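You operate a simulated robot arm through the tools that you are given. There is no shell and no other tool.

The job below is to be done with a simulated robot arm. You get a single attempt, and the scene is never put back.

## Task
Gauge the black capsule and seat it in the cut-out of that size.
Fine: use the size gauge and slide it shut again at the end.
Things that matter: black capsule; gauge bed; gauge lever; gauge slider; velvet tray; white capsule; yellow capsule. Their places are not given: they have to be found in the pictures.

It is judged by the outcome, as a careful person would: the job done as asked, and still so three seconds after it is handed in. It fails if anything else is knocked over, pushed out of place, dropped, spilled or broken.

## Robot
A 6-joint arm with a two-finger parallel gripper, fixed in place. Base frame: the origin is at the foot of the arm, x ahead of it, y to its left, z up; the work surface is at about z = 0.76. Units: m, rad, N and s.
With the tool pointing down near the work surface it reaches from about 0.26 to 0.68 m from the base axis. Its first joint turns from -1.152 to 1.152 rad. Payload 2.9 kg.
The tool frame sits at the grasp point between the pads (the TCP): z along the fingers, y along the line on which they close. The tips reach 0.03 m beyond it. Largest opening 0.11 m; finger width 0.02, thickness 0.01; the body of the gripper, 0.048 by 0.112 m, starts 0.055 m behind the TCP.
Orientation is that of the tool frame in the base frame, as a unit quaternion [w, x, y, z]. With the fingers straight down and closing along the base's y, the tool's x points along the base's -x, its y along +y and its z along -z.

## Interface
- The arm moves only by the tool move_arm. Its argument "motion" is one flat list of numbers, 7 for each row, row after row: the shift along the base's x, y, z in m, then the turn, a rotation vector about the base's x, y, z in rad, then the opening in per cent of the stroke, from 0 (shut) to 100 (fully open). In form: [x, y, z, rx, ry, rz, fingers, x, y, z, rx, ry, rz, fingers, ...]. A call has 1 to 20 rows; each row shifts and turns the commanded pose from where the row before left it. Rows are played at 5 a second. More than 0.05 m and 0.15 rad between two rows, or a gripper value outside its range, and nothing of the call is played. Where a pose cannot be reached the arm comes as near as it can. A force on the tool above 70 N (or 10 N above the force at the start of the call, whichever is more), or a blocked arm, ends the call early, and 0.2 s more pass. The fingers move at their own pace (about 0.108 m/s each) and stop on an object; they squeeze with about 39 N. The grip force told is the motor's: it shows also when the fingers shut on nothing. Time passes only in rows, and 0.2 s behind the last, so rows that do not move let the fingers close. It gives the time, the measured TCP pose, the force on the tool (base axes), the opening and the grip force at its end, in the units of the frame above (readings bear some noise), with the torque about the TCP (base axes, N m) and any sound that the robot's microphone picked up.
- Cameras (640 x 400 px; columns grow to the right, rows downward): "scene" is fixed at [0.0868, 0.4507, 1.3701]; the picture's right is [-0.60, -0.80, 0.00], its down [-0.54, 0.41, -0.73] and it looks along [0.59, -0.44, -0.68] (base axes); focal length 354 px, centre (320, 200). "wrist" rides on the gripper at [0.072, 0.017, -0.103] in the tool frame; the picture's right is [-0.23, 0.97, 0.00], its down [-0.76, -0.18, -0.62] and it looks along [-0.61, -0.14, 0.78] (tool axes); focal length 222 px, centre (320, 200).
- get_image(camera): a new picture of that camera. It takes no simulated time.
- point_at(camera, pixels): for up to 12 pixels [column, row] of the newest picture of that camera ("zoom" is the newest enlarged one), the place [x, y, z] in the base frame of the surface seen there, good to about 0.003 m. It takes no simulated time.
- close_up(camera, box): a new picture of the part [left, top, right, bottom] of that camera's present view, enlarged. It takes no simulated time.
- finish_job(): hands the job in; it is judged then, once.

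Leave the gripper open and the arm clear of the work at the hand-in unless told otherwise.

The tools are called by a JSON object that holds its "fn" and its "kwargs". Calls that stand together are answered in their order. move_arm: Moves the arm, as the interface text tells. Its arguments: {"type":"object","properties":{"motion":{"type":"array"}},"required":["motion"]} The other tools are called the same way: get_image (camera) takes a picture; point_at (camera, pixels) gives the place of the surface under pixels of a picture; close_up (camera, box) takes an enlarged picture of a part of a camera's view; finish_job () hands the job in.

At the start:

```text
t: 0.0
ee_pos: [0.3855, 0.0958, 1.0611]
tool_rot: [0.0, 0.0, 1.0, 0.0]
wrist_force: [0.0, -0.7, -0.3]
wrist_torque: [0.01, 0.02, 0.0]
width: 0.1099
finger_force: 0.0
```

scene: 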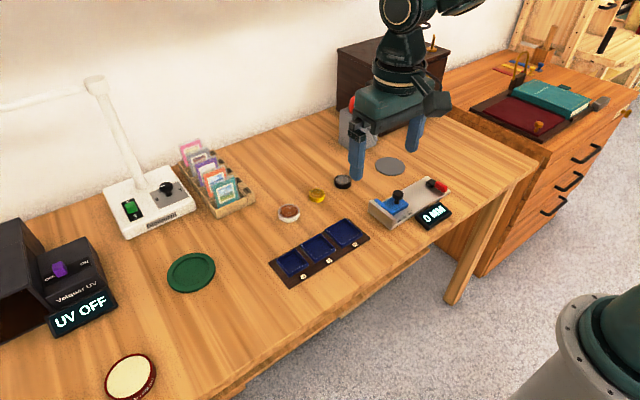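
wrist: 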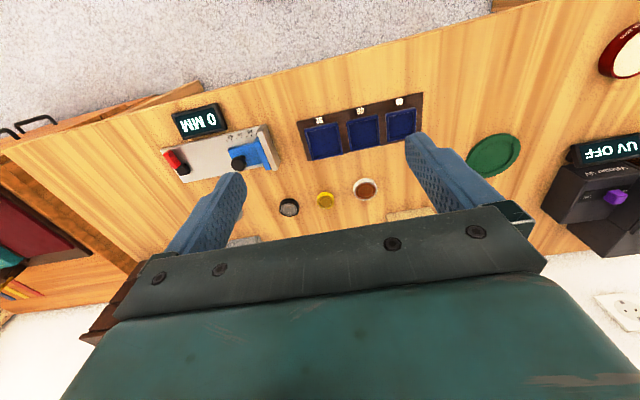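

I see the gauge (around scene pixel 410,205), the three capsules (343,181; 317,195; 288,213) and the tray (320,252). I'll take close-ups of these.

{"fn": "close_up", "kwargs": {"camera": "scene", "box": [350, 140, 470, 240]}}

{"fn": "close_up", "kwargs": {"camera": "scene", "box": [250, 160, 390, 300]}}

{"fn": "close_up", "kwargs": {"camera": "wrist", "box": [150, 80, 430, 255]}}

```text
4.00 times, centred on (410, 190) of scene
```

zoom: 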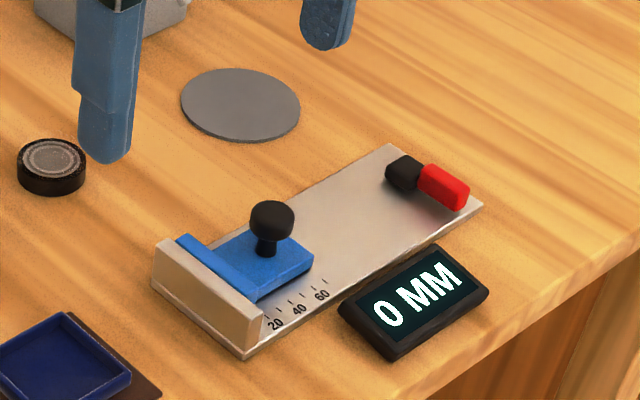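

```text
2.86 times, centred on (320, 230) of scene
```

zoom: 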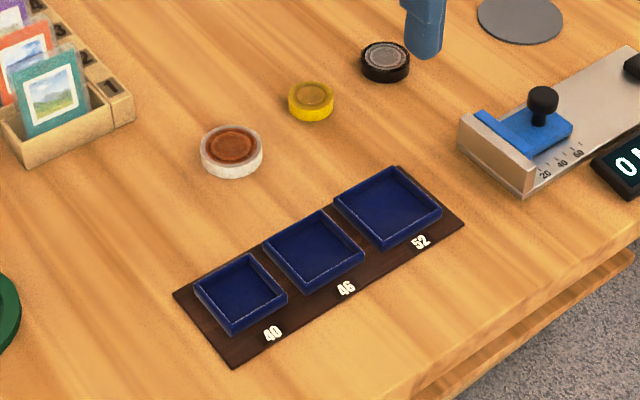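

```text
2.29 times, centred on (290, 168) of wrist
```

zoom: 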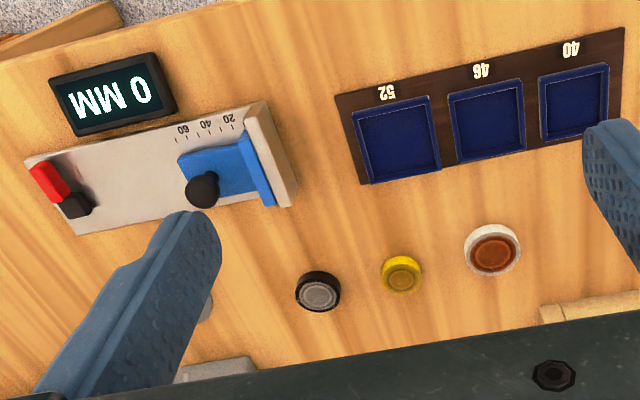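

Now I'll measure the places. From the last zoom (wrist): black capsule top (318,292), yellow (402,274), white (492,250), the three cut-outs, slider, knob, lever, anvil.

{"fn": "point_at", "kwargs": {"camera": "zoom", "pixels": [[318, 292], [402, 272], [492, 250], [398, 138], [487, 120], [574, 103], [203, 190], [45, 182], [74, 205], [265, 150], [256, 170], [225, 165]]}}

{"fn": "point_at", "kwargs": {"camera": "zoom", "pixels": [[295, 290], [340, 290], [318, 270], [318, 312], [130, 170], [268, 105], [292, 200], [272, 202], [242, 140], [30, 160], [75, 232], [186, 155]]}}

{"fn": "point_at", "kwargs": {"camera": "scene", "pixels": [[343, 179], [317, 194], [288, 210], [345, 232], [320, 246], [292, 262], [398, 193], [438, 185], [427, 183], [390, 205], [385, 215], [405, 205]]}}

```text
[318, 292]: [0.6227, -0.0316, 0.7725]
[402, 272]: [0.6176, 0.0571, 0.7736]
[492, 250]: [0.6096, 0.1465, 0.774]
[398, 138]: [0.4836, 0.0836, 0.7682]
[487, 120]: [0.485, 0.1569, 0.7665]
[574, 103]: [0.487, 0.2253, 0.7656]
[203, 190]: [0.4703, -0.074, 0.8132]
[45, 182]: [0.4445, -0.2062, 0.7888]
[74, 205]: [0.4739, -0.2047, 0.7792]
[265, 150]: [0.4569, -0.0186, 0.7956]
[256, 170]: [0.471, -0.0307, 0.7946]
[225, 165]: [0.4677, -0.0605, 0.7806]
```

```text
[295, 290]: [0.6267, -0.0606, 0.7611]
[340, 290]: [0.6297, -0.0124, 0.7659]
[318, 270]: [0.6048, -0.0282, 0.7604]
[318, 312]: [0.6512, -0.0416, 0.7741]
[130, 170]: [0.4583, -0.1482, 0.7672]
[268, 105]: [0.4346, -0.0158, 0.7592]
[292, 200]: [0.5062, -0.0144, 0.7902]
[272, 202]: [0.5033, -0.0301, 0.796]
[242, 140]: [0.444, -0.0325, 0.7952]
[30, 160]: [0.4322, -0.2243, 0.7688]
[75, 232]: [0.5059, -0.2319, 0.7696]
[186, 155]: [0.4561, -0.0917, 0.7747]
```

```text
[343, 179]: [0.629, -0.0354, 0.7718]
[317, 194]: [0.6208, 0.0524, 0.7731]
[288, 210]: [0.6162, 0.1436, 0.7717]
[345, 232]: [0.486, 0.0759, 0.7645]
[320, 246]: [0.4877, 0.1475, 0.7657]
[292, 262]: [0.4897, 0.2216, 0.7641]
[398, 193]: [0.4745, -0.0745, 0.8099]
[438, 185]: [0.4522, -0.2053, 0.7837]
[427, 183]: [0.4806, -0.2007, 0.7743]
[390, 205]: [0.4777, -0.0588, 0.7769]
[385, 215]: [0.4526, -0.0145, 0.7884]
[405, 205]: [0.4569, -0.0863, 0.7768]
```

Locations found: black capsule about (0.626,-0.034), gauge lying along y at x≈0.47, with anvil at y≈-0.015, slider at y≈-0.03…-0.09, red lever at (0.45,-0.205). I'll move lower in front of the gauge to look more closely.

{"fn": "move_arm", "kwargs": {"motion": [-0.011, -0.034, -0.022, 0, 0, 0, 100, -0.011, -0.034, -0.022, 0, 0, 0, 100, -0.011, -0.034, -0.022, 0, 0, 0, 100, -0.011, -0.034, -0.022, 0, 0, 0, 100, -0.011, -0.034, -0.022, 0, 0, 0, 100]}}

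{"fn": "get_image", "kwargs": {"camera": "wrist"}}

{"fn": "close_up", "kwargs": {"camera": "wrist", "box": [160, 40, 480, 240]}}

```text
t: 1.2
ee_pos: [0.3298, -0.0743, 0.9523]
tool_rot: [0.001, 0.0, 1.0, 0.0]
wrist_force: [0.1, -0.6, 0.2]
wrist_torque: [0.03, 0.01, -0.01]
width: 0.1099
finger_force: 0.0
```

```text
taken
```

wrist: 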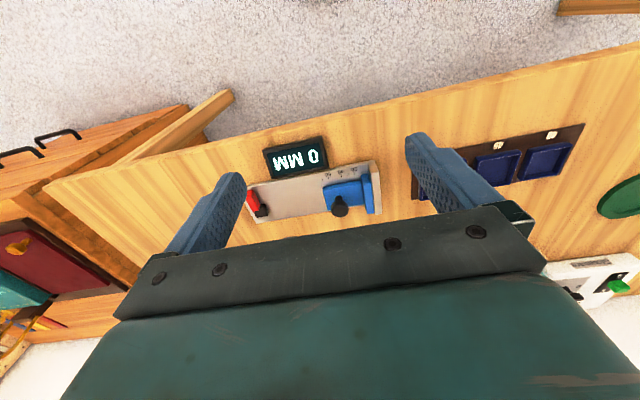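

```text
2.00 times, centred on (320, 140) of wrist
```

zoom: 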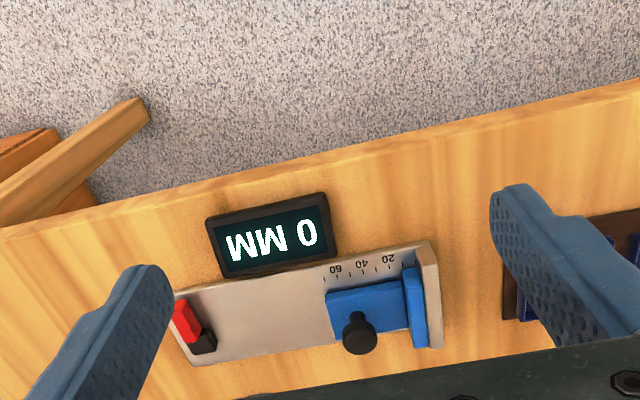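

I'll zoom further on the lever and slider from both cameras.

{"fn": "close_up", "kwargs": {"camera": "scene", "box": [412, 170, 460, 200]}}

{"fn": "close_up", "kwargs": {"camera": "scene", "box": [370, 180, 434, 220]}}

{"fn": "close_up", "kwargs": {"camera": "wrist", "box": [240, 150, 400, 250]}}

```text
13.33 times, centred on (436, 185) of scene
```

zoom: 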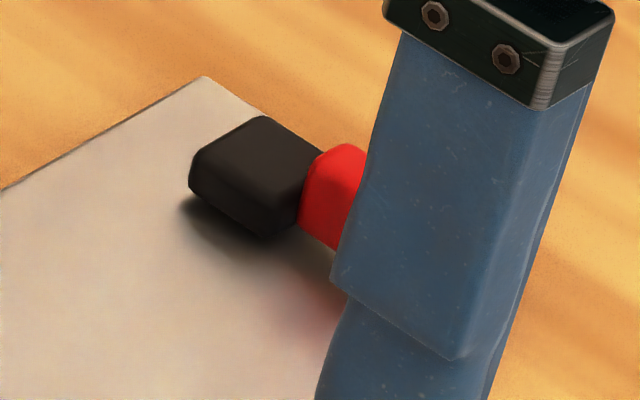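

```text
10.00 times, centred on (402, 200) of scene
```

zoom: 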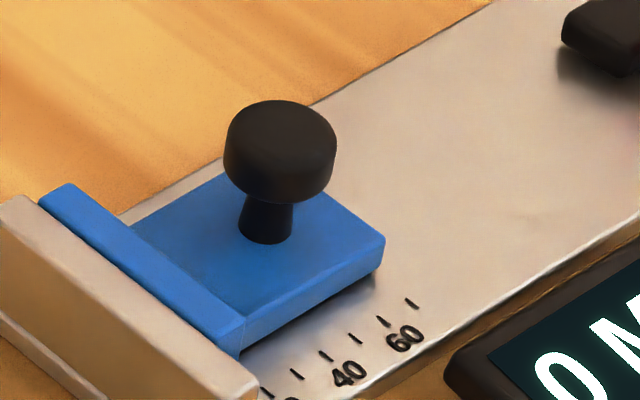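

```text
4.00 times, centred on (320, 200) of wrist
```

zoom: 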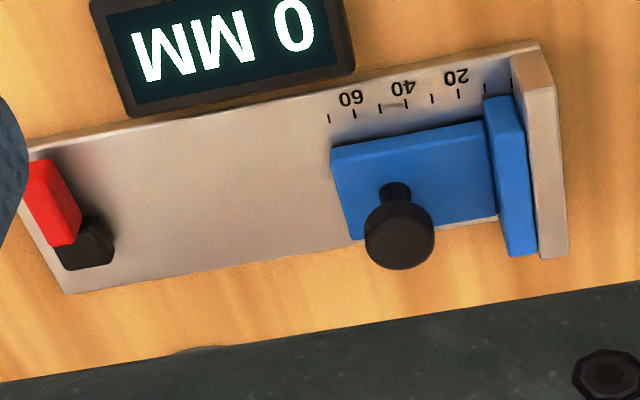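

I'll measure the knob, slider, anvil and lever in this zoom: knob top (400,245), stem (395,192), blue jaw top (508,160), anvil top (540,150), red (52,200), black (85,240), capsule resting strip on the bed etc.

{"fn": "point_at", "kwargs": {"camera": "zoom", "pixels": [[400, 245], [370, 240], [430, 240], [400, 265], [395, 188], [490, 105], [515, 250], [535, 245], [515, 70], [340, 160], [360, 230], [480, 130]]}}

{"fn": "point_at", "kwargs": {"camera": "zoom", "pixels": [[45, 165], [70, 235], [50, 240], [75, 215], [105, 240], [70, 265], [110, 250], [75, 285], [50, 150], [300, 200], [550, 250], [540, 100]]}}

```text
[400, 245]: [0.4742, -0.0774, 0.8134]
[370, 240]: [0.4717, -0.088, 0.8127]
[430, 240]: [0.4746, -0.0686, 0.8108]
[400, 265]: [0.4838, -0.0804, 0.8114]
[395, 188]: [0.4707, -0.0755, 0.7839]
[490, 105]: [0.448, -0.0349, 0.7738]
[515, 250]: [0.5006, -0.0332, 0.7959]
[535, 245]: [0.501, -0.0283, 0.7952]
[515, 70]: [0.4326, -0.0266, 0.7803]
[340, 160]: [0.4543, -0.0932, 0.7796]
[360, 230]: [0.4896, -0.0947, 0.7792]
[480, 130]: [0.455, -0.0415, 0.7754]
```

```text
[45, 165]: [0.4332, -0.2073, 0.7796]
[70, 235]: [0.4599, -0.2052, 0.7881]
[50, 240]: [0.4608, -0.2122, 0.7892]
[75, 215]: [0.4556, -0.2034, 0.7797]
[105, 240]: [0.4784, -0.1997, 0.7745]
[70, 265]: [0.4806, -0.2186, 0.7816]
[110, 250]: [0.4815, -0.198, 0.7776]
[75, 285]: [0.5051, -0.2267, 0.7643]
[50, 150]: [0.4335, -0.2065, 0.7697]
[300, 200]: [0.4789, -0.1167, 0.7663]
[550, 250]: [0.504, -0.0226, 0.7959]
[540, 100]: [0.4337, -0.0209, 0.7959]
```

The knob top is at about (0.473,-0.077,0.813) with a radius of about 1 cm. The jaw plates reach z≈0.796. I'll go over the knob, narrow the fingers, and descend around it.

{"fn": "move_arm", "kwargs": {"motion": [0.036, 0, 0, 0, 0, 0, 40, 0.036, 0, -0.01, 0, 0, 0, 40, 0.036, 0, -0.02, 0, 0, 0, 40, 0.035, -0.002, -0.03, 0, 0, 0, 40, 0, 0, -0.02, 0, 0, 0, 40, 0, 0, 0, 0, 0, 0, 40]}}

{"fn": "get_image", "kwargs": {"camera": "wrist"}}

{"fn": "get_image", "kwargs": {"camera": "scene"}}

```text
t: 2.6
ee_pos: [0.4726, -0.0765, 0.8709]
tool_rot: [0.0, 0.0, 1.0, 0.0]
wrist_force: [0.2, 0.4, 0.6]
wrist_torque: [0.03, 0.0, -0.05]
width: 0.0438
finger_force: 0.1
```

```text
taken
```

wrist: 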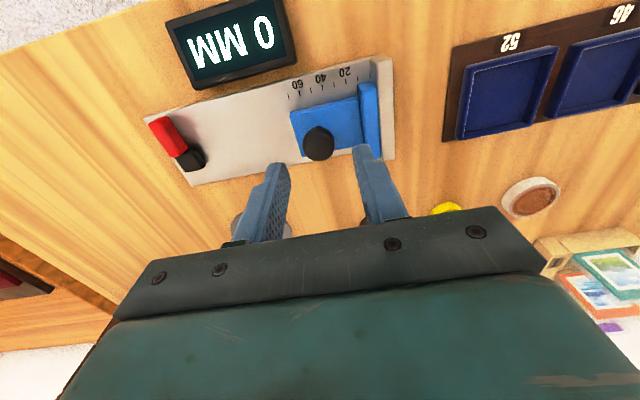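

```text
taken
```

scene: 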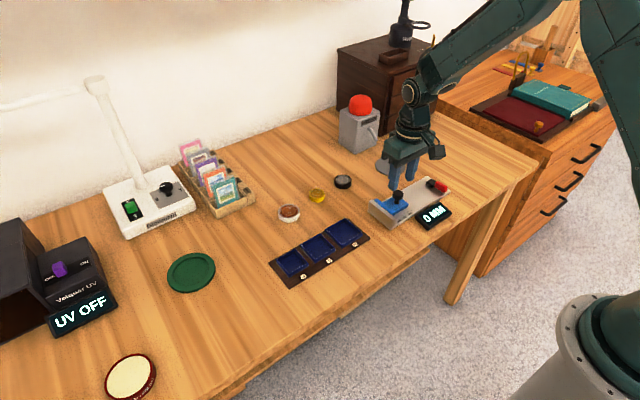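

I'll refine the knob position and look closely at the lever from here (knob at 318,145 in the wrist image).

{"fn": "point_at", "kwargs": {"camera": "wrist", "pixels": [[318, 150], [304, 146], [333, 142], [318, 128], [318, 158], [375, 120], [362, 90], [385, 100], [160, 130], [188, 160]]}}

{"fn": "close_up", "kwargs": {"camera": "wrist", "box": [140, 50, 400, 212]}}

{"fn": "close_up", "kwargs": {"camera": "scene", "box": [412, 170, 460, 200]}}

```text
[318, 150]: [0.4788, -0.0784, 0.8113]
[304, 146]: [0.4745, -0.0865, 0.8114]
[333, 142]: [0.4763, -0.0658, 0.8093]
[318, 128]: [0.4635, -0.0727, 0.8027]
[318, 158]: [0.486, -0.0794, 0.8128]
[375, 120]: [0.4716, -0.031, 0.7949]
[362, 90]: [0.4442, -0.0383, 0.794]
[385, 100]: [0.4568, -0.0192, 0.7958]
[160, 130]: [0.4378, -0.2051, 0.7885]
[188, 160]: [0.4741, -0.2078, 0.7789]
```

```text
2.46 times, centred on (270, 131) of wrist
```

zoom: 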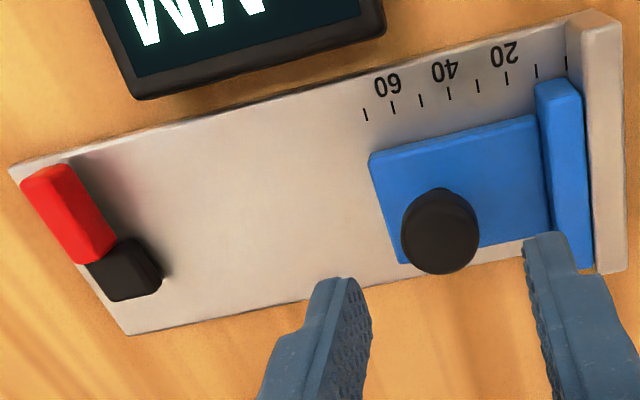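

```text
13.33 times, centred on (436, 185) of scene
```

zoom: 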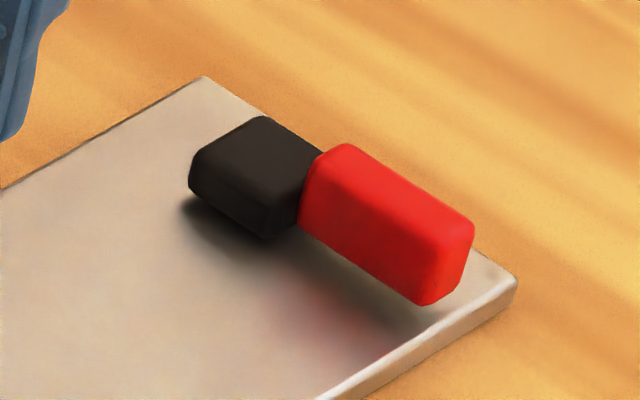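

The knob centre is at about (0.475,-0.076). I'll descend so the tips are at z≈0.787, close on the knob and check the force before sliding.

{"fn": "move_arm", "kwargs": {"motion": [0.002, 0, -0.02, 0, 0, 0, 40, 0, 0, -0.02, 0, 0, 0, 40, 0, 0, -0.013, 0, 0, 0, 40, 0, 0, 0, 0, 0, 0, 25, 0, 0, 0, 0, 0, 0, 10, 0, 0, 0, 0, 0, 0, 5, 0, 0, 0, 0, 0, 0, 5]}}

{"fn": "close_up", "kwargs": {"camera": "wrist", "box": [140, 50, 400, 212]}}

```text
t: 4.2
ee_pos: [0.4748, -0.0781, 0.8189]
tool_rot: [0.0, 0.002, 1.0, -0.001]
wrist_force: [-0.1, -20.1, -3.0]
wrist_torque: [-0.22, -0.24, -0.04]
width: 0.0253
finger_force: 45.1
```

```text
2.46 times, centred on (270, 131) of wrist
```

zoom: 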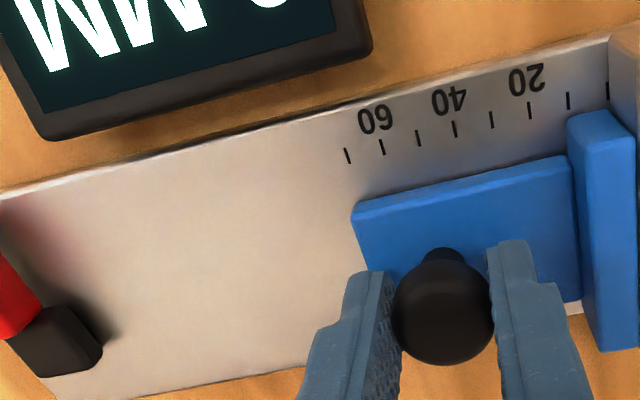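

The fingers hold the knob (25 mm wide). It sits about 2 mm toward -y of my centre, hence the 20 N. I'll move gently toward -y to test whether the slider is free.

{"fn": "move_arm", "kwargs": {"motion": [0, -0.003, 0, 0, 0, 0, 5, 0, -0.002, 0, 0, 0, 0, 5]}}

```text
t: 4.8
ee_pos: [0.4742, -0.0796, 0.8187]
tool_rot: [0.001, -0.002, 1.0, 0.001]
wrist_force: [-2.5, 0.9, 4.4]
wrist_torque: [0.26, 0.0, 0.16]
width: 0.025
finger_force: 45.1
```

{"fn": "move_arm", "kwargs": {"motion": [0, -0.003, 0, 0, 0, 0, 5, 0, -0.002, 0, 0, 0, 0, 5]}}

{"fn": "close_up", "kwargs": {"camera": "wrist", "box": [140, 0, 460, 200]}}

{"fn": "close_up", "kwargs": {"camera": "scene", "box": [360, 165, 464, 230]}}

```text
t: 5.4
ee_pos: [0.4745, -0.0857, 0.8185]
tool_rot: [0.0, -0.001, 1.0, 0.0]
wrist_force: [-2.5, 0.5, 3.6]
wrist_torque: [0.16, 0.2, 0.26]
width: 0.0252
finger_force: 45.2
```

```text
2.00 times, centred on (300, 100) of wrist
```

zoom: 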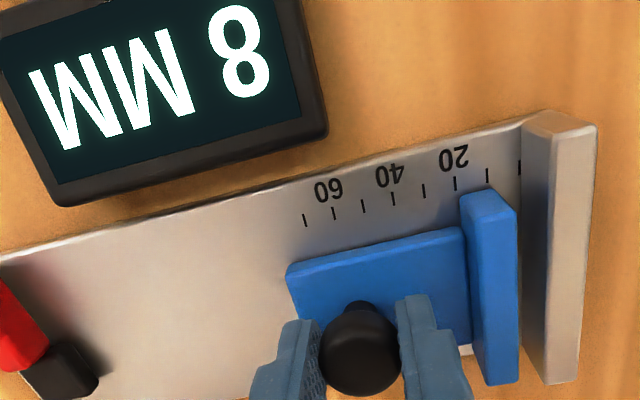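

```text
6.15 times, centred on (412, 198) of scene
```

zoom: 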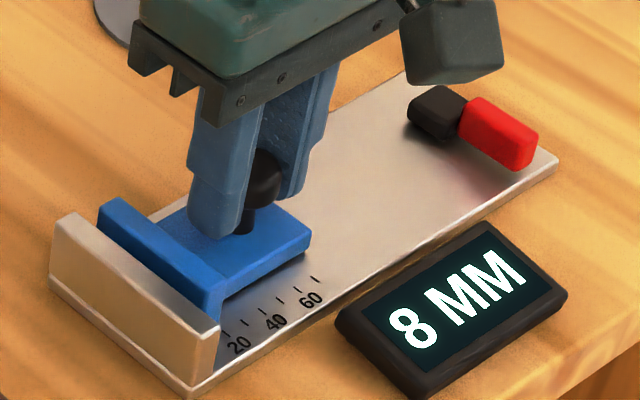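

The slider moves freely and the display reads 8 MM. I'll slide it on by another 58 mm and then release.

{"fn": "move_arm", "kwargs": {"motion": [0, -0.01, 0, 0, 0, 0, 5, 0, -0.012, 0, 0, 0, 0, 5, 0, -0.012, 0, 0, 0, 0, 5, 0, -0.012, 0, 0, 0, 0, 5, 0, -0.01, 0, 0, 0, 0, 5, 0, -0.002, 0, 0, 0, 0, 5, 0, 0, 0, 0, 0, 0, 5]}}

{"fn": "close_up", "kwargs": {"camera": "scene", "box": [360, 165, 464, 230]}}

```text
t: 7.0
ee_pos: [0.4748, -0.1443, 0.8168]
tool_rot: [-0.001, 0.0, 1.0, 0.0]
wrist_force: [-5.2, -0.1, 1.5]
wrist_torque: [0.04, -0.15, 0.05]
width: 0.0252
finger_force: 45.2
```

```text
6.15 times, centred on (412, 198) of scene
```

zoom: 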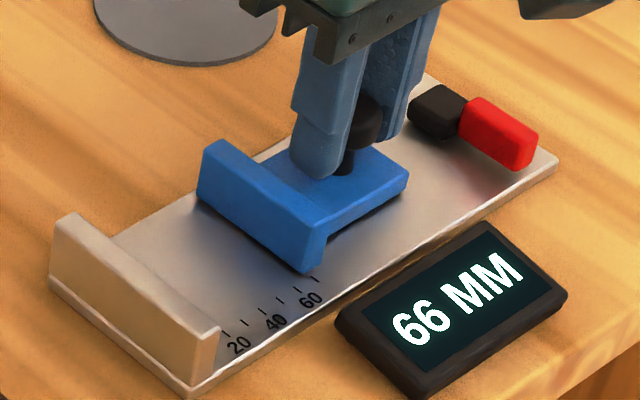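

It reads 66 MM. I'll open the fingers and lift, then check that the slider stays.

{"fn": "move_arm", "kwargs": {"motion": [0, 0, 0, 0, 0, 0, 38, 0, 0, 0, 0, 0, 0, 38, 0, 0, 0.02, 0, 0, 0, 38, 0, 0, 0.03, 0, 0, 0, 38, 0, 0, 0.03, 0, 0, 0, 50]}}

{"fn": "close_up", "kwargs": {"camera": "scene", "box": [330, 150, 464, 234]}}

```text
t: 8.2
ee_pos: [0.4747, -0.1444, 0.8989]
tool_rot: [0.0, 0.0, 1.0, 0.0]
wrist_force: [-0.1, 0.5, 0.0]
wrist_torque: [0.01, 0.01, -0.03]
width: 0.0547
finger_force: 0.1
```

```text
4.76 times, centred on (397, 192) of scene
```

zoom: 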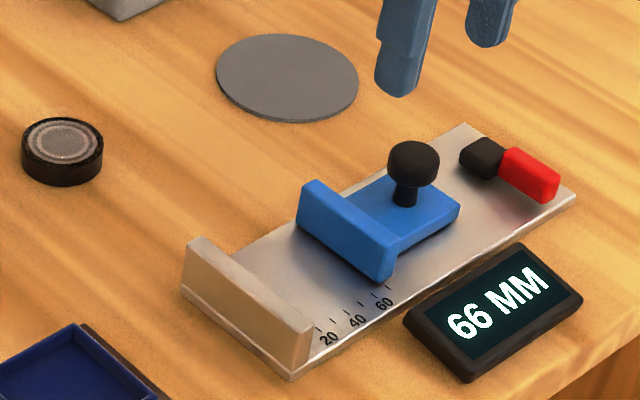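

The slider stays at 66 MM. Next I'll turn the gripper by -90° about z, so the fingers close along x, and move to look at the black capsule.

{"fn": "move_arm", "kwargs": {"motion": [0.0123, 0.0213, 0.003, 0, 0, -0.1428, 60, 0.0123, 0.0213, 0.003, 0, 0, -0.1428, 70, 0.0123, 0.0213, 0, 0, 0, -0.1428, 80, 0.0123, 0.0213, 0, 0, 0, -0.1428, 80, 0.0123, 0.0213, 0, 0, 0, -0.1428, 80, 0.0123, 0.0213, 0, 0, 0, -0.1428, 80, 0.0123, 0.0213, 0, 0, 0, -0.1428, 80, 0.0123, 0.0213, 0, 0, 0, -0.1428, 80, 0.0123, 0.0213, 0, 0, 0, -0.1428, 80, 0.0123, 0.0213, 0, 0, 0, -0.1428, 80, 0.0123, 0.0213, 0, 0, 0, -0.1428, 80, 0, 0, 0, 0, 0, 0, 80]}}

{"fn": "get_image", "kwargs": {"camera": "wrist"}}

{"fn": "get_image", "kwargs": {"camera": "scene"}}

```text
t: 10.8
ee_pos: [0.6107, 0.0907, 0.9046]
tool_rot: [0.0, 0.708, 0.706, 0.0]
wrist_force: [0.9, -0.8, -0.5]
wrist_torque: [-0.01, 0.02, -0.01]
width: 0.088
finger_force: 0.1
```

```text
taken
```

wrist: 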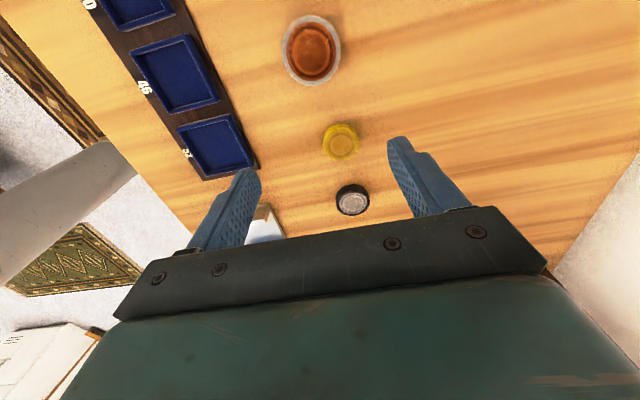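

```text
taken
```

scene: 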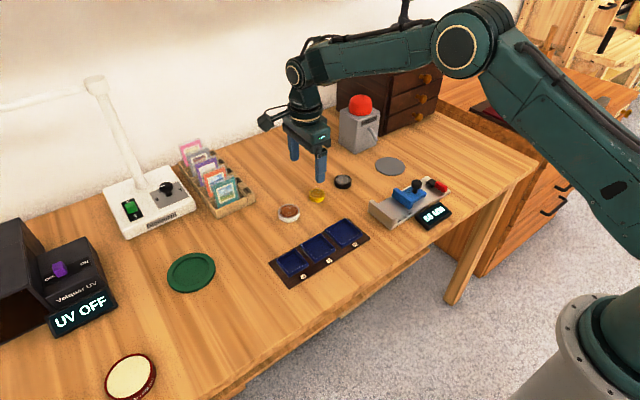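

The black capsule is at wrist pixel (352,200). I'll measure its edges in an enlarged picture.

{"fn": "close_up", "kwargs": {"camera": "wrist", "box": [272, 110, 432, 230]}}

{"fn": "close_up", "kwargs": {"camera": "scene", "box": [325, 165, 365, 195]}}

```text
3.33 times, centred on (352, 170) of wrist
```

zoom: 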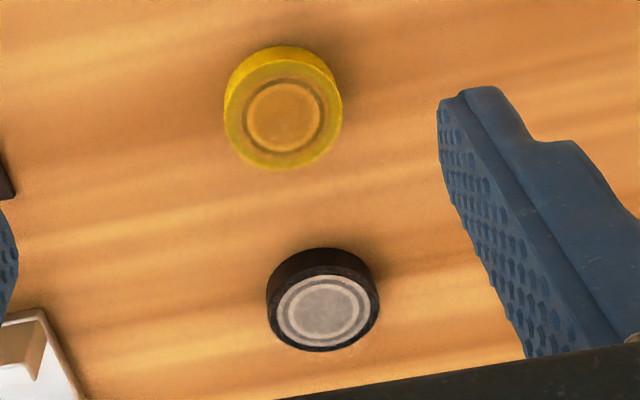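

```text
13.33 times, centred on (345, 180) of scene
```

zoom: 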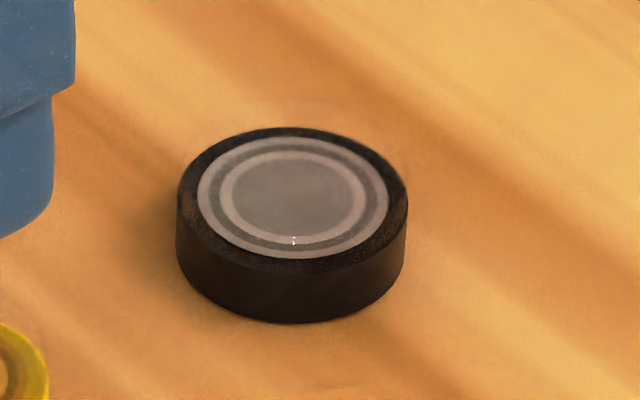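

{"fn": "point_at", "kwargs": {"camera": "zoom", "pixels": [[292, 198], [182, 195], [403, 205], [300, 133], [288, 268], [292, 300], [292, 318], [195, 290], [150, 300], [190, 150], [390, 160]]}}

{"fn": "point_at", "kwargs": {"camera": "wrist", "pixels": [[369, 203], [353, 203], [338, 203], [353, 192], [353, 213]]}}

```text
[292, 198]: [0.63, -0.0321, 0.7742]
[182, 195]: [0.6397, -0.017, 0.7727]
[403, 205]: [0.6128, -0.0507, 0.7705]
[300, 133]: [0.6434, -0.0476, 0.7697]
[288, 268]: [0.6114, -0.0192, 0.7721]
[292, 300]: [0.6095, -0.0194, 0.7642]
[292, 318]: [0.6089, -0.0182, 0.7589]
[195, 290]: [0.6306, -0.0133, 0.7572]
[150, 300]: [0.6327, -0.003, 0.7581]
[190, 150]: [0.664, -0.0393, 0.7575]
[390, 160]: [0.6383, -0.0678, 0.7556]
```

```text
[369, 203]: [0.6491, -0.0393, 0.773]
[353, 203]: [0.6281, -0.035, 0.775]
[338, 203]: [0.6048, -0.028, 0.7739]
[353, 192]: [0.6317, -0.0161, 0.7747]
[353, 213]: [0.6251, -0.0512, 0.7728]
```

The capsule centre is at about (0.627,-0.034), its diameter about 43–46 mm, from z 0.758 to 0.774. I'll move above it and then lower to tip height ≈0.766.

{"fn": "move_arm", "kwargs": {"motion": [0.004, -0.03, -0.015, 0, 0, 0, 70, 0.004, -0.032, -0.015, 0, 0, 0, 70, 0.004, -0.032, -0.015, 0, 0, 0, 70, 0.0045, -0.031, -0.02, 0, 0, 0, 70, 0, 0, 0, 0, 0, 0, 70]}}

{"fn": "get_image", "kwargs": {"camera": "wrist"}}

{"fn": "close_up", "kwargs": {"camera": "scene", "box": [305, 140, 385, 200]}}

```text
t: 12.0
ee_pos: [0.6263, -0.0341, 0.841]
tool_rot: [-0.001, 0.707, 0.707, 0.0]
wrist_force: [0.4, 0.3, 0.0]
wrist_torque: [0.02, -0.03, 0.0]
width: 0.0772
finger_force: 0.0
```

```text
taken
```

wrist: 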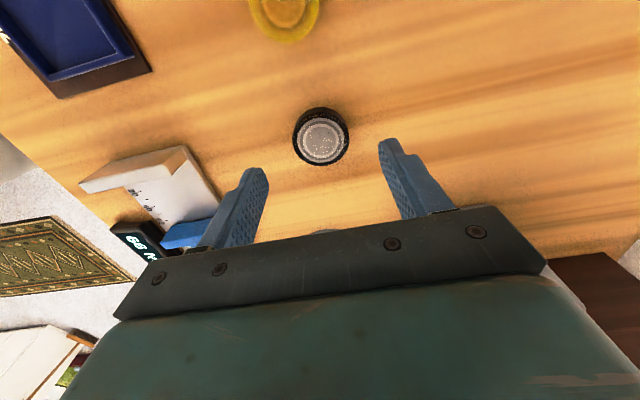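

```text
6.67 times, centred on (345, 170) of scene
```

zoom: 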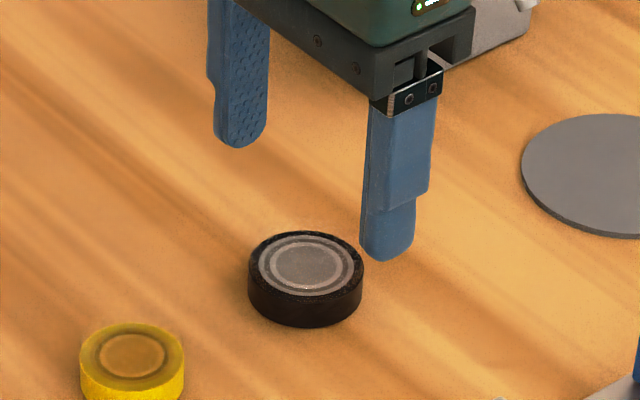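

{"fn": "point_at", "kwargs": {"camera": "wrist", "pixels": [[322, 140], [296, 140], [348, 138], [322, 121], [322, 160], [305, 155], [342, 155]]}}

```text
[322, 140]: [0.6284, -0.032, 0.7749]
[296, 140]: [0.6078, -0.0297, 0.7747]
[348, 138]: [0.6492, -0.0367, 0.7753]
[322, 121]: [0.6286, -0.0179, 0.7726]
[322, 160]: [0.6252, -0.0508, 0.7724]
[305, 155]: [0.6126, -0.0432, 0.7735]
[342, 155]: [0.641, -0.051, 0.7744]
```

The capsule centre is confirmed at (0.628,-0.0345). I'll lower 45 mm and close.

{"fn": "move_arm", "kwargs": {"motion": [0.001, -0.0005, -0.02, 0, 0, 0, 70, 0, 0, -0.015, 0, 0, 0, 70, 0, 0, -0.01, 0, 0, 0, 70, 0, 0, 0, 0, 0, 0, 55, 0, 0, 0, 0, 0, 0, 40, 0, 0, 0, 0, 0, 0, 25, 0, 0, 0, 0, 0, 0, 25]}}

{"fn": "close_up", "kwargs": {"camera": "scene", "box": [305, 140, 385, 200]}}

```text
t: 13.6
ee_pos: [0.6277, -0.035, 0.7943]
tool_rot: [0.001, 0.707, 0.707, 0.0]
wrist_force: [0.9, 0.3, 0.2]
wrist_torque: [0.01, -0.02, 0.0]
width: 0.0447
finger_force: 39.3
```

```text
6.67 times, centred on (345, 170) of scene
```

zoom: 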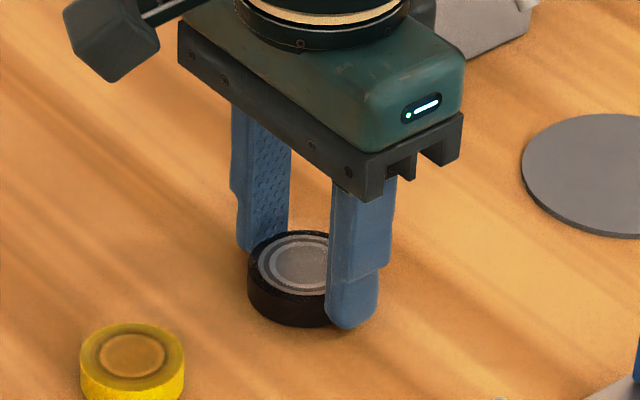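

I'm gripping the capsule, about 45 mm wide. I'll lift it and carry it above the gap between anvil and slider jaw, at (0.469,-0.058).

{"fn": "move_arm", "kwargs": {"motion": [0, 0, 0.02, 0, 0, 0, 25, 0, 0, 0.03, 0, 0, 0, 25, 0, 0, 0.03, 0, 0, 0, 25, -0.03, -0.004, 0, 0, 0, 0, 25, -0.033, -0.005, 0, 0, 0, 0, 25, -0.033, -0.005, 0, 0, 0, 0, 25, -0.033, -0.005, 0, 0, 0, 0, 25, -0.03, -0.004, 0, 0, 0, 0, 25, 0, 0, 0, 0, 0, 0, 25]}}

{"fn": "get_image", "kwargs": {"camera": "wrist"}}

{"fn": "close_up", "kwargs": {"camera": "scene", "box": [340, 140, 468, 220]}}

```text
t: 15.6
ee_pos: [0.4688, -0.0577, 0.874]
tool_rot: [0.001, 0.707, 0.707, 0.0]
wrist_force: [0.0, -0.9, -0.3]
wrist_torque: [0.0, 0.04, 0.03]
width: 0.0446
finger_force: 38.5
```

```text
taken
```

wrist: 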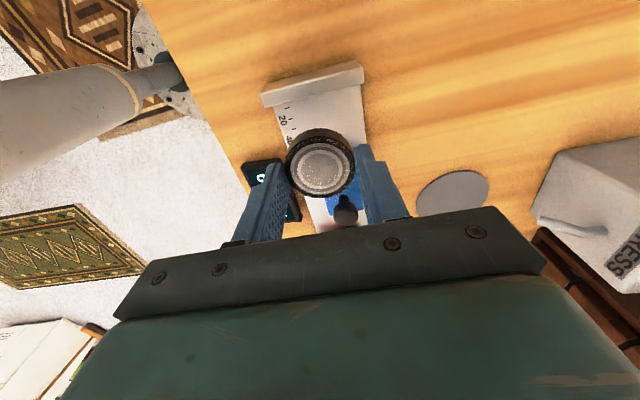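

```text
5.00 times, centred on (404, 180) of scene
```

zoom: 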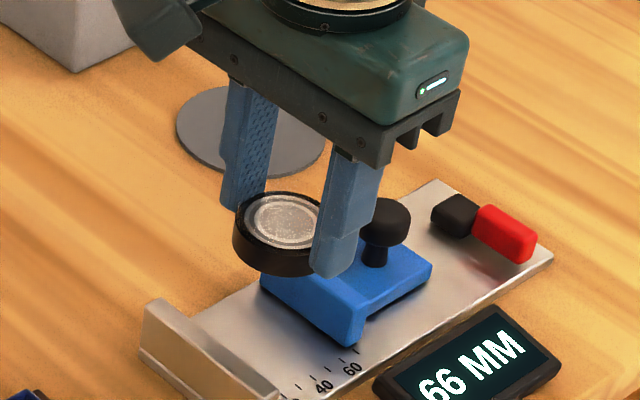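

The capsule is held above the gap. I'll check its actual centre and the anvil edge before lowering.

{"fn": "point_at", "kwargs": {"camera": "wrist", "pixels": [[322, 172], [290, 168], [350, 165], [322, 144], [322, 198], [315, 80], [320, 92], [350, 180], [350, 72]]}}

{"fn": "point_at", "kwargs": {"camera": "zoom", "pixels": [[285, 222], [265, 290], [330, 330], [195, 350], [225, 360], [180, 330], [300, 330]]}}

```text
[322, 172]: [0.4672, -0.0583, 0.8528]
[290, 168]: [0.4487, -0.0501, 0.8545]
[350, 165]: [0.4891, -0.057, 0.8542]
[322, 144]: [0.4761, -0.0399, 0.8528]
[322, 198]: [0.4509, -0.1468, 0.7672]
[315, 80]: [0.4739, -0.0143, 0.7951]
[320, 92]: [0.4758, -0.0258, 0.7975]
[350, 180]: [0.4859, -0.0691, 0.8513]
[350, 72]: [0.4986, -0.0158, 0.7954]
```

```text
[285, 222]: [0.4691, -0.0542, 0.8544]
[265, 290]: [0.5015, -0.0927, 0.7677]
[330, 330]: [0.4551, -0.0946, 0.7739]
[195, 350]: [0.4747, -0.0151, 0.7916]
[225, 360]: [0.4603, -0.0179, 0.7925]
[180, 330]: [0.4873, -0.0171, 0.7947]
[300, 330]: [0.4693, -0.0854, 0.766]
```

The capsule is centred in the gap (anvil face at y≈-0.027, jaw at y≈-0.093). I'll lower it to just above the bed.

{"fn": "move_arm", "kwargs": {"motion": [0, -0.002, -0.025, 0, 0, 0, 25, 0, 0, -0.025, 0, 0, 0, 25, 0, 0, -0.012, 0, 0, 0, 25, 0, 0, -0.005, 0, 0, 0, 25, 0, 0, 0, 0, 0, 0, 25]}}

{"fn": "close_up", "kwargs": {"camera": "scene", "box": [350, 160, 446, 220]}}

```text
t: 16.8
ee_pos: [0.469, -0.0594, 0.8054]
tool_rot: [0.0, 0.707, 0.707, 0.0]
wrist_force: [0.8, 0.1, 0.4]
wrist_torque: [0.01, 0.0, 0.02]
width: 0.0448
finger_force: 38.8
```

```text
6.67 times, centred on (398, 190) of scene
```

zoom: 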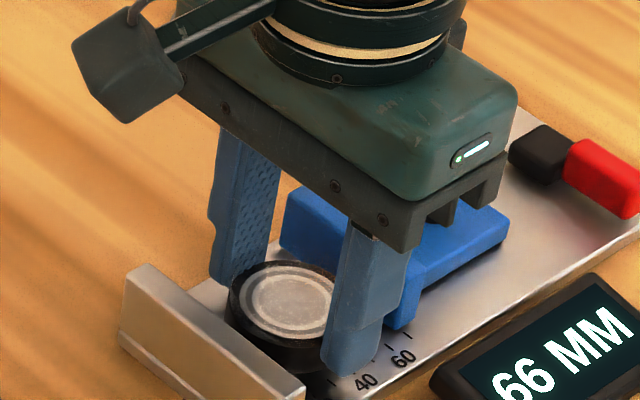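

No contact force yet. I'll lower by 1 mm steps.

{"fn": "move_arm", "kwargs": {"motion": [0, 0, -0.001, 0, 0, 0, 25, 0, 0, 0, 0, 0, 0, 25]}}

{"fn": "move_arm", "kwargs": {"motion": [0, 0, -0.001, 0, 0, 0, 25, 0, 0, 0, 0, 0, 0, 25]}}

```text
t: 17.4
ee_pos: [0.4686, -0.0605, 0.8063]
tool_rot: [0.0, 0.706, 0.708, -0.001]
wrist_force: [0.0, -1.5, -0.7]
wrist_torque: [-0.02, 0.02, -0.02]
width: 0.0448
finger_force: 39.1
```

```text
t: 18.0
ee_pos: [0.4684, -0.0605, 0.8043]
tool_rot: [0.0, 0.707, 0.707, -0.002]
wrist_force: [0.3, 0.0, -0.5]
wrist_torque: [0.0, -0.01, 0.0]
width: 0.0446
finger_force: 39.1
```

{"fn": "move_arm", "kwargs": {"motion": [0, 0, -0.001, 0, 0, 0, 25, 0, 0, 0, 0, 0, 0, 25]}}

{"fn": "move_arm", "kwargs": {"motion": [0, 0, -0.001, 0, 0, 0, 25, 0, 0, 0, 0, 0, 0, 25]}}

```text
t: 18.6
ee_pos: [0.47, -0.0604, 0.8046]
tool_rot: [-0.001, 0.707, 0.707, 0.0]
wrist_force: [0.8, 0.6, -0.3]
wrist_torque: [0.0, 0.0, -0.02]
width: 0.0449
finger_force: 38.7
```

```text
t: 19.2
ee_pos: [0.4698, -0.0596, 0.8031]
tool_rot: [0.0, 0.707, 0.707, 0.0]
wrist_force: [-0.5, -0.1, -0.4]
wrist_torque: [0.0, 0.02, 0.02]
width: 0.0447
finger_force: 38.5
```

{"fn": "close_up", "kwargs": {"camera": "scene", "box": [366, 186, 414, 216]}}

{"fn": "move_arm", "kwargs": {"motion": [0, 0, -0.001, 0, 0, 0, 25, 0, 0, 0, 0, 0, 0, 25]}}

```text
13.33 times, centred on (390, 201) of scene
```

zoom: 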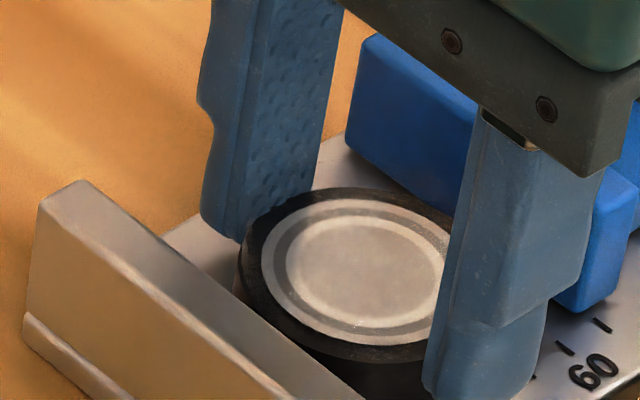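

```text
t: 19.8
ee_pos: [0.4691, -0.0598, 0.8026]
tool_rot: [-0.001, 0.707, 0.707, 0.001]
wrist_force: [-0.5, -0.6, 1.1]
wrist_torque: [0.01, -0.01, 0.02]
width: 0.0446
finger_force: 39.1
```

{"fn": "move_arm", "kwargs": {"motion": [0, 0, -0.001, 0, 0, 0, 25, 0, 0, 0, 0, 0, 0, 25]}}

{"fn": "point_at", "kwargs": {"camera": "zoom", "pixels": [[365, 260], [250, 250], [340, 195], [365, 350]]}}

```text
t: 20.4
ee_pos: [0.4698, -0.0602, 0.8027]
tool_rot: [0.001, 0.707, 0.708, 0.001]
wrist_force: [-5.1, 0.2, 17.0]
wrist_torque: [-0.01, 0.19, 0.02]
width: 0.0446
finger_force: 39.4
```

```text
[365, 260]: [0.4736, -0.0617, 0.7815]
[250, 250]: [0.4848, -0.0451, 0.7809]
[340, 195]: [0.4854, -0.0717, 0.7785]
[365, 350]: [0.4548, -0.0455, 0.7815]
```

Contact with 17 N: it is resting on the bed. I'll back off slightly, open, and rise.

{"fn": "move_arm", "kwargs": {"motion": [0, 0, 0.001, 0, 0, 0, 25, 0, 0, 0, 0, 0, 0, 45, 0, 0, 0, 0, 0, 0, 60, 0, 0, 0, 0, 0, 0, 60, 0, 0, 0.02, 0, 0, 0, 60, 0, 0, 0.035, 0, 0, 0, 60, 0, 0, 0.035, 0, 0, 0, 60]}}

{"fn": "close_up", "kwargs": {"camera": "scene", "box": [350, 160, 446, 220]}}

{"fn": "get_image", "kwargs": {"camera": "wrist"}}

```text
t: 22.0
ee_pos: [0.4692, -0.0609, 0.892]
tool_rot: [0.0, 0.707, 0.707, 0.001]
wrist_force: [-0.4, -0.5, 0.0]
wrist_torque: [-0.01, 0.02, -0.02]
width: 0.0658
finger_force: 0.1
```

```text
6.67 times, centred on (398, 190) of scene
```

zoom: 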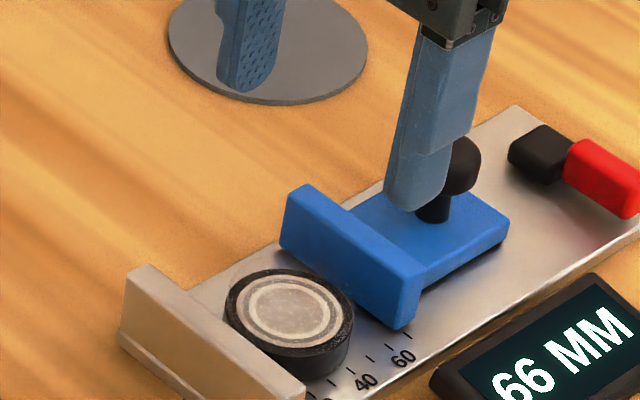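

```text
taken
```

wrist: 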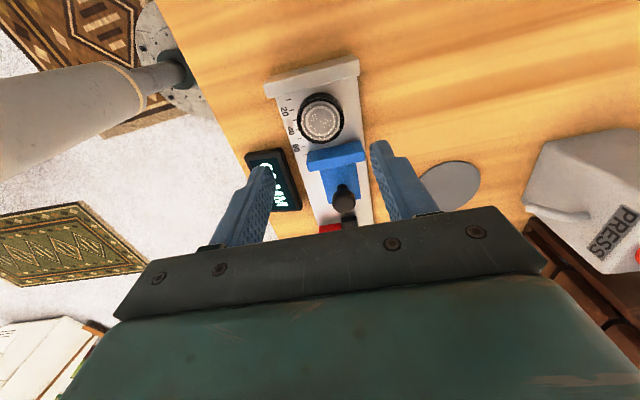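

The capsule sits on the bed between the jaws. Now I'll go over the knob (≈0.4745,-0.1445) with narrowed fingers and grip it along x.

{"fn": "move_arm", "kwargs": {"motion": [0.0025, -0.04, 0, 0, 0, 0, 45, 0.0025, -0.0435, 0, 0, 0, 0, 40, 0, 0, -0.03, 0, 0, 0, 40, 0, 0, 0, 0, 0, 0, 40]}}

{"fn": "get_image", "kwargs": {"camera": "wrist"}}

{"fn": "close_up", "kwargs": {"camera": "scene", "box": [350, 150, 462, 220]}}

```text
t: 23.0
ee_pos: [0.4743, -0.1441, 0.8626]
tool_rot: [0.0, 0.707, 0.707, 0.001]
wrist_force: [0.0, -0.1, -0.3]
wrist_torque: [-0.02, 0.03, -0.03]
width: 0.0441
finger_force: 0.0
```

```text
taken
```

wrist: 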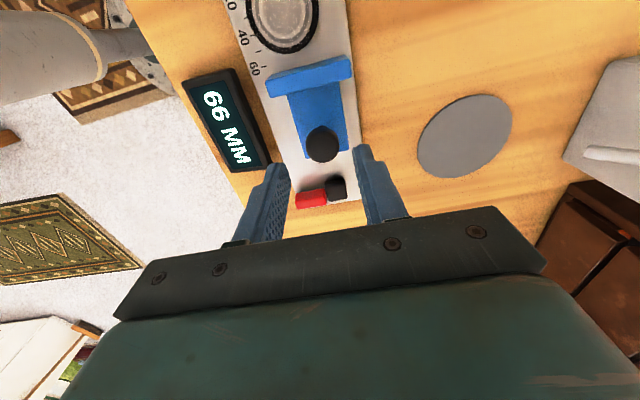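

```text
5.71 times, centred on (406, 185) of scene
```

zoom: 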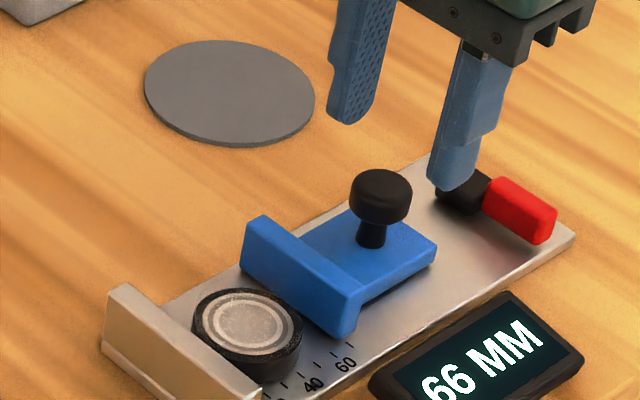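

{"fn": "point_at", "kwargs": {"camera": "wrist", "pixels": [[322, 148], [308, 148], [337, 146], [322, 160], [322, 134]]}}

```text
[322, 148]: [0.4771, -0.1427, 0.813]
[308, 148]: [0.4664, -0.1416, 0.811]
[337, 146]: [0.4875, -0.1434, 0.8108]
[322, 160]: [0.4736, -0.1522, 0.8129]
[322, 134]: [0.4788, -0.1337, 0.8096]
```

{"fn": "move_arm", "kwargs": {"motion": [0.002, 0.0005, -0.02, 0, 0, 0, 40, 0, 0, -0.015, 0, 0, 0, 40, 0, 0, -0.01, 0, 0, 0, 40, 0, 0, 0, 0, 0, 0, 25, 0, 0, 0, 0, 0, 0, 15, 0, 0, 0, 0, 0, 0, 15]}}

{"fn": "close_up", "kwargs": {"camera": "scene", "box": [350, 150, 462, 220]}}

```text
t: 24.4
ee_pos: [0.477, -0.143, 0.8173]
tool_rot: [0.0, 0.707, 0.707, 0.001]
wrist_force: [-2.7, 0.8, 0.4]
wrist_torque: [-0.12, 0.06, -0.01]
width: 0.0251
finger_force: 45.0
```

```text
5.71 times, centred on (406, 185) of scene
```

zoom: 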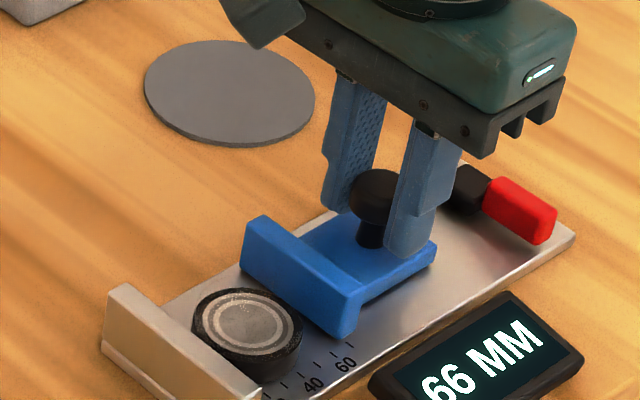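

I have a good central grip on the knob. I'll slide gently toward the anvil, 17 mm in 2 mm rows.

{"fn": "move_arm", "kwargs": {"motion": [0, 0.002, 0, 0, 0, 0, 15, 0, 0.002, 0, 0, 0, 0, 15, 0, 0.002, 0, 0, 0, 0, 15, 0, 0.002, 0, 0, 0, 0, 15, 0, 0.002, 0, 0, 0, 0, 15, 0, 0.002, 0, 0, 0, 0, 15, 0, 0.002, 0, 0, 0, 0, 15, 0, 0.002, 0, 0, 0, 0, 15, 0, 0.001, 0, 0, 0, 0, 15, 0, 0, 0, 0, 0, 0, 15]}}

{"fn": "close_up", "kwargs": {"camera": "scene", "box": [350, 150, 462, 220]}}

```text
t: 26.6
ee_pos: [0.4757, -0.1267, 0.8167]
tool_rot: [0.0, 0.707, 0.707, 0.001]
wrist_force: [-1.6, -1.1, 1.7]
wrist_torque: [-0.03, 0.01, 0.01]
width: 0.0249
finger_force: 45.3
```

```text
5.71 times, centred on (406, 185) of scene
```

zoom: 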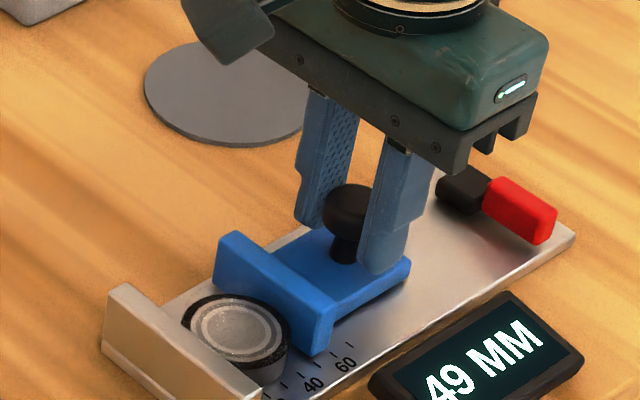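

It reads 49 MM and still moves. I'll go on in 1 mm steps until the force rises.

{"fn": "move_arm", "kwargs": {"motion": [0, 0.001, 0, 0, 0, 0, 15, 0, 0.001, 0, 0, 0, 0, 15, 0, 0.001, 0, 0, 0, 0, 15, 0, 0, 0, 0, 0, 0, 15]}}

{"fn": "close_up", "kwargs": {"camera": "scene", "box": [350, 150, 462, 220]}}

{"fn": "move_arm", "kwargs": {"motion": [0, 0.001, 0, 0, 0, 0, 15, 0, 0, 0, 0, 0, 0, 15]}}

{"fn": "close_up", "kwargs": {"camera": "scene", "box": [350, 150, 462, 220]}}

```text
t: 27.6
ee_pos: [0.4759, -0.1232, 0.8162]
tool_rot: [0.001, 0.707, 0.708, 0.0]
wrist_force: [-0.9, -0.7, 0.4]
wrist_torque: [-0.09, -0.02, -0.04]
width: 0.025
finger_force: 45.5
```

```text
5.71 times, centred on (406, 185) of scene
```

zoom: 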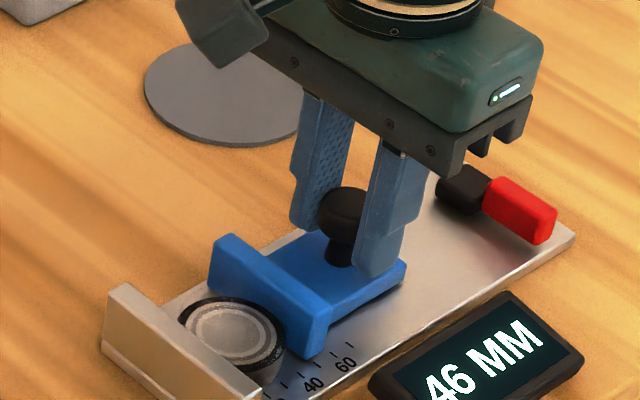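

```text
t: 28.2
ee_pos: [0.4754, -0.1225, 0.8175]
tool_rot: [0.0, 0.708, 0.707, 0.0]
wrist_force: [1.1, -4.9, -3.8]
wrist_torque: [0.36, -0.04, 0.08]
width: 0.0252
finger_force: 45.0
```

```text
5.71 times, centred on (406, 185) of scene
```

zoom: 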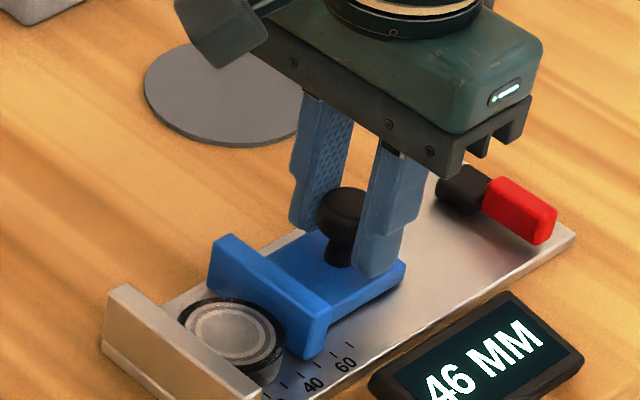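

It reads 46 MM with a first contact force (-4.9 N). One more small step will confirm the full contact.

{"fn": "move_arm", "kwargs": {"motion": [0, 0.001, 0, 0, 0, 0, 15, 0, 0, 0, 0, 0, 0, 15]}}

{"fn": "close_up", "kwargs": {"camera": "scene", "box": [350, 150, 462, 220]}}

```text
t: 28.8
ee_pos: [0.4759, -0.1217, 0.8163]
tool_rot: [0.001, 0.708, 0.706, -0.001]
wrist_force: [1.0, -13.8, -8.6]
wrist_torque: [0.3, 0.02, 0.02]
width: 0.0249
finger_force: 45.3
```

```text
5.71 times, centred on (406, 185) of scene
```

zoom: 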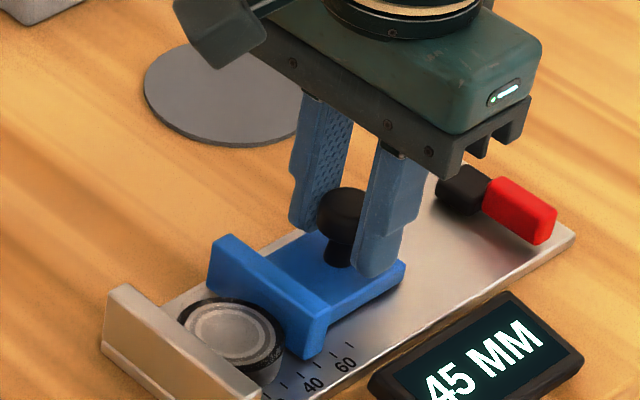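

It reads 45 MM with 14 N. I'll make one more small step to be sure the reading is stable.

{"fn": "move_arm", "kwargs": {"motion": [0, 0.001, 0, 0, 0, 0, 15, 0, 0, 0, 0, 0, 0, 15, 0, 0, 0, 0, 0, 0, 15]}}

{"fn": "close_up", "kwargs": {"camera": "scene", "box": [350, 150, 462, 220]}}

```text
t: 29.6
ee_pos: [0.4762, -0.1207, 0.8176]
tool_rot: [0.001, 0.708, 0.706, -0.001]
wrist_force: [2.4, -25.5, -14.1]
wrist_torque: [0.19, -0.07, -0.06]
width: 0.0251
finger_force: 44.7
```

```text
5.71 times, centred on (406, 185) of scene
```

zoom: 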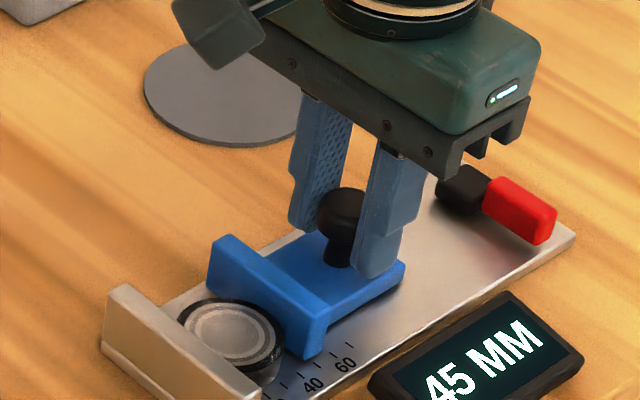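

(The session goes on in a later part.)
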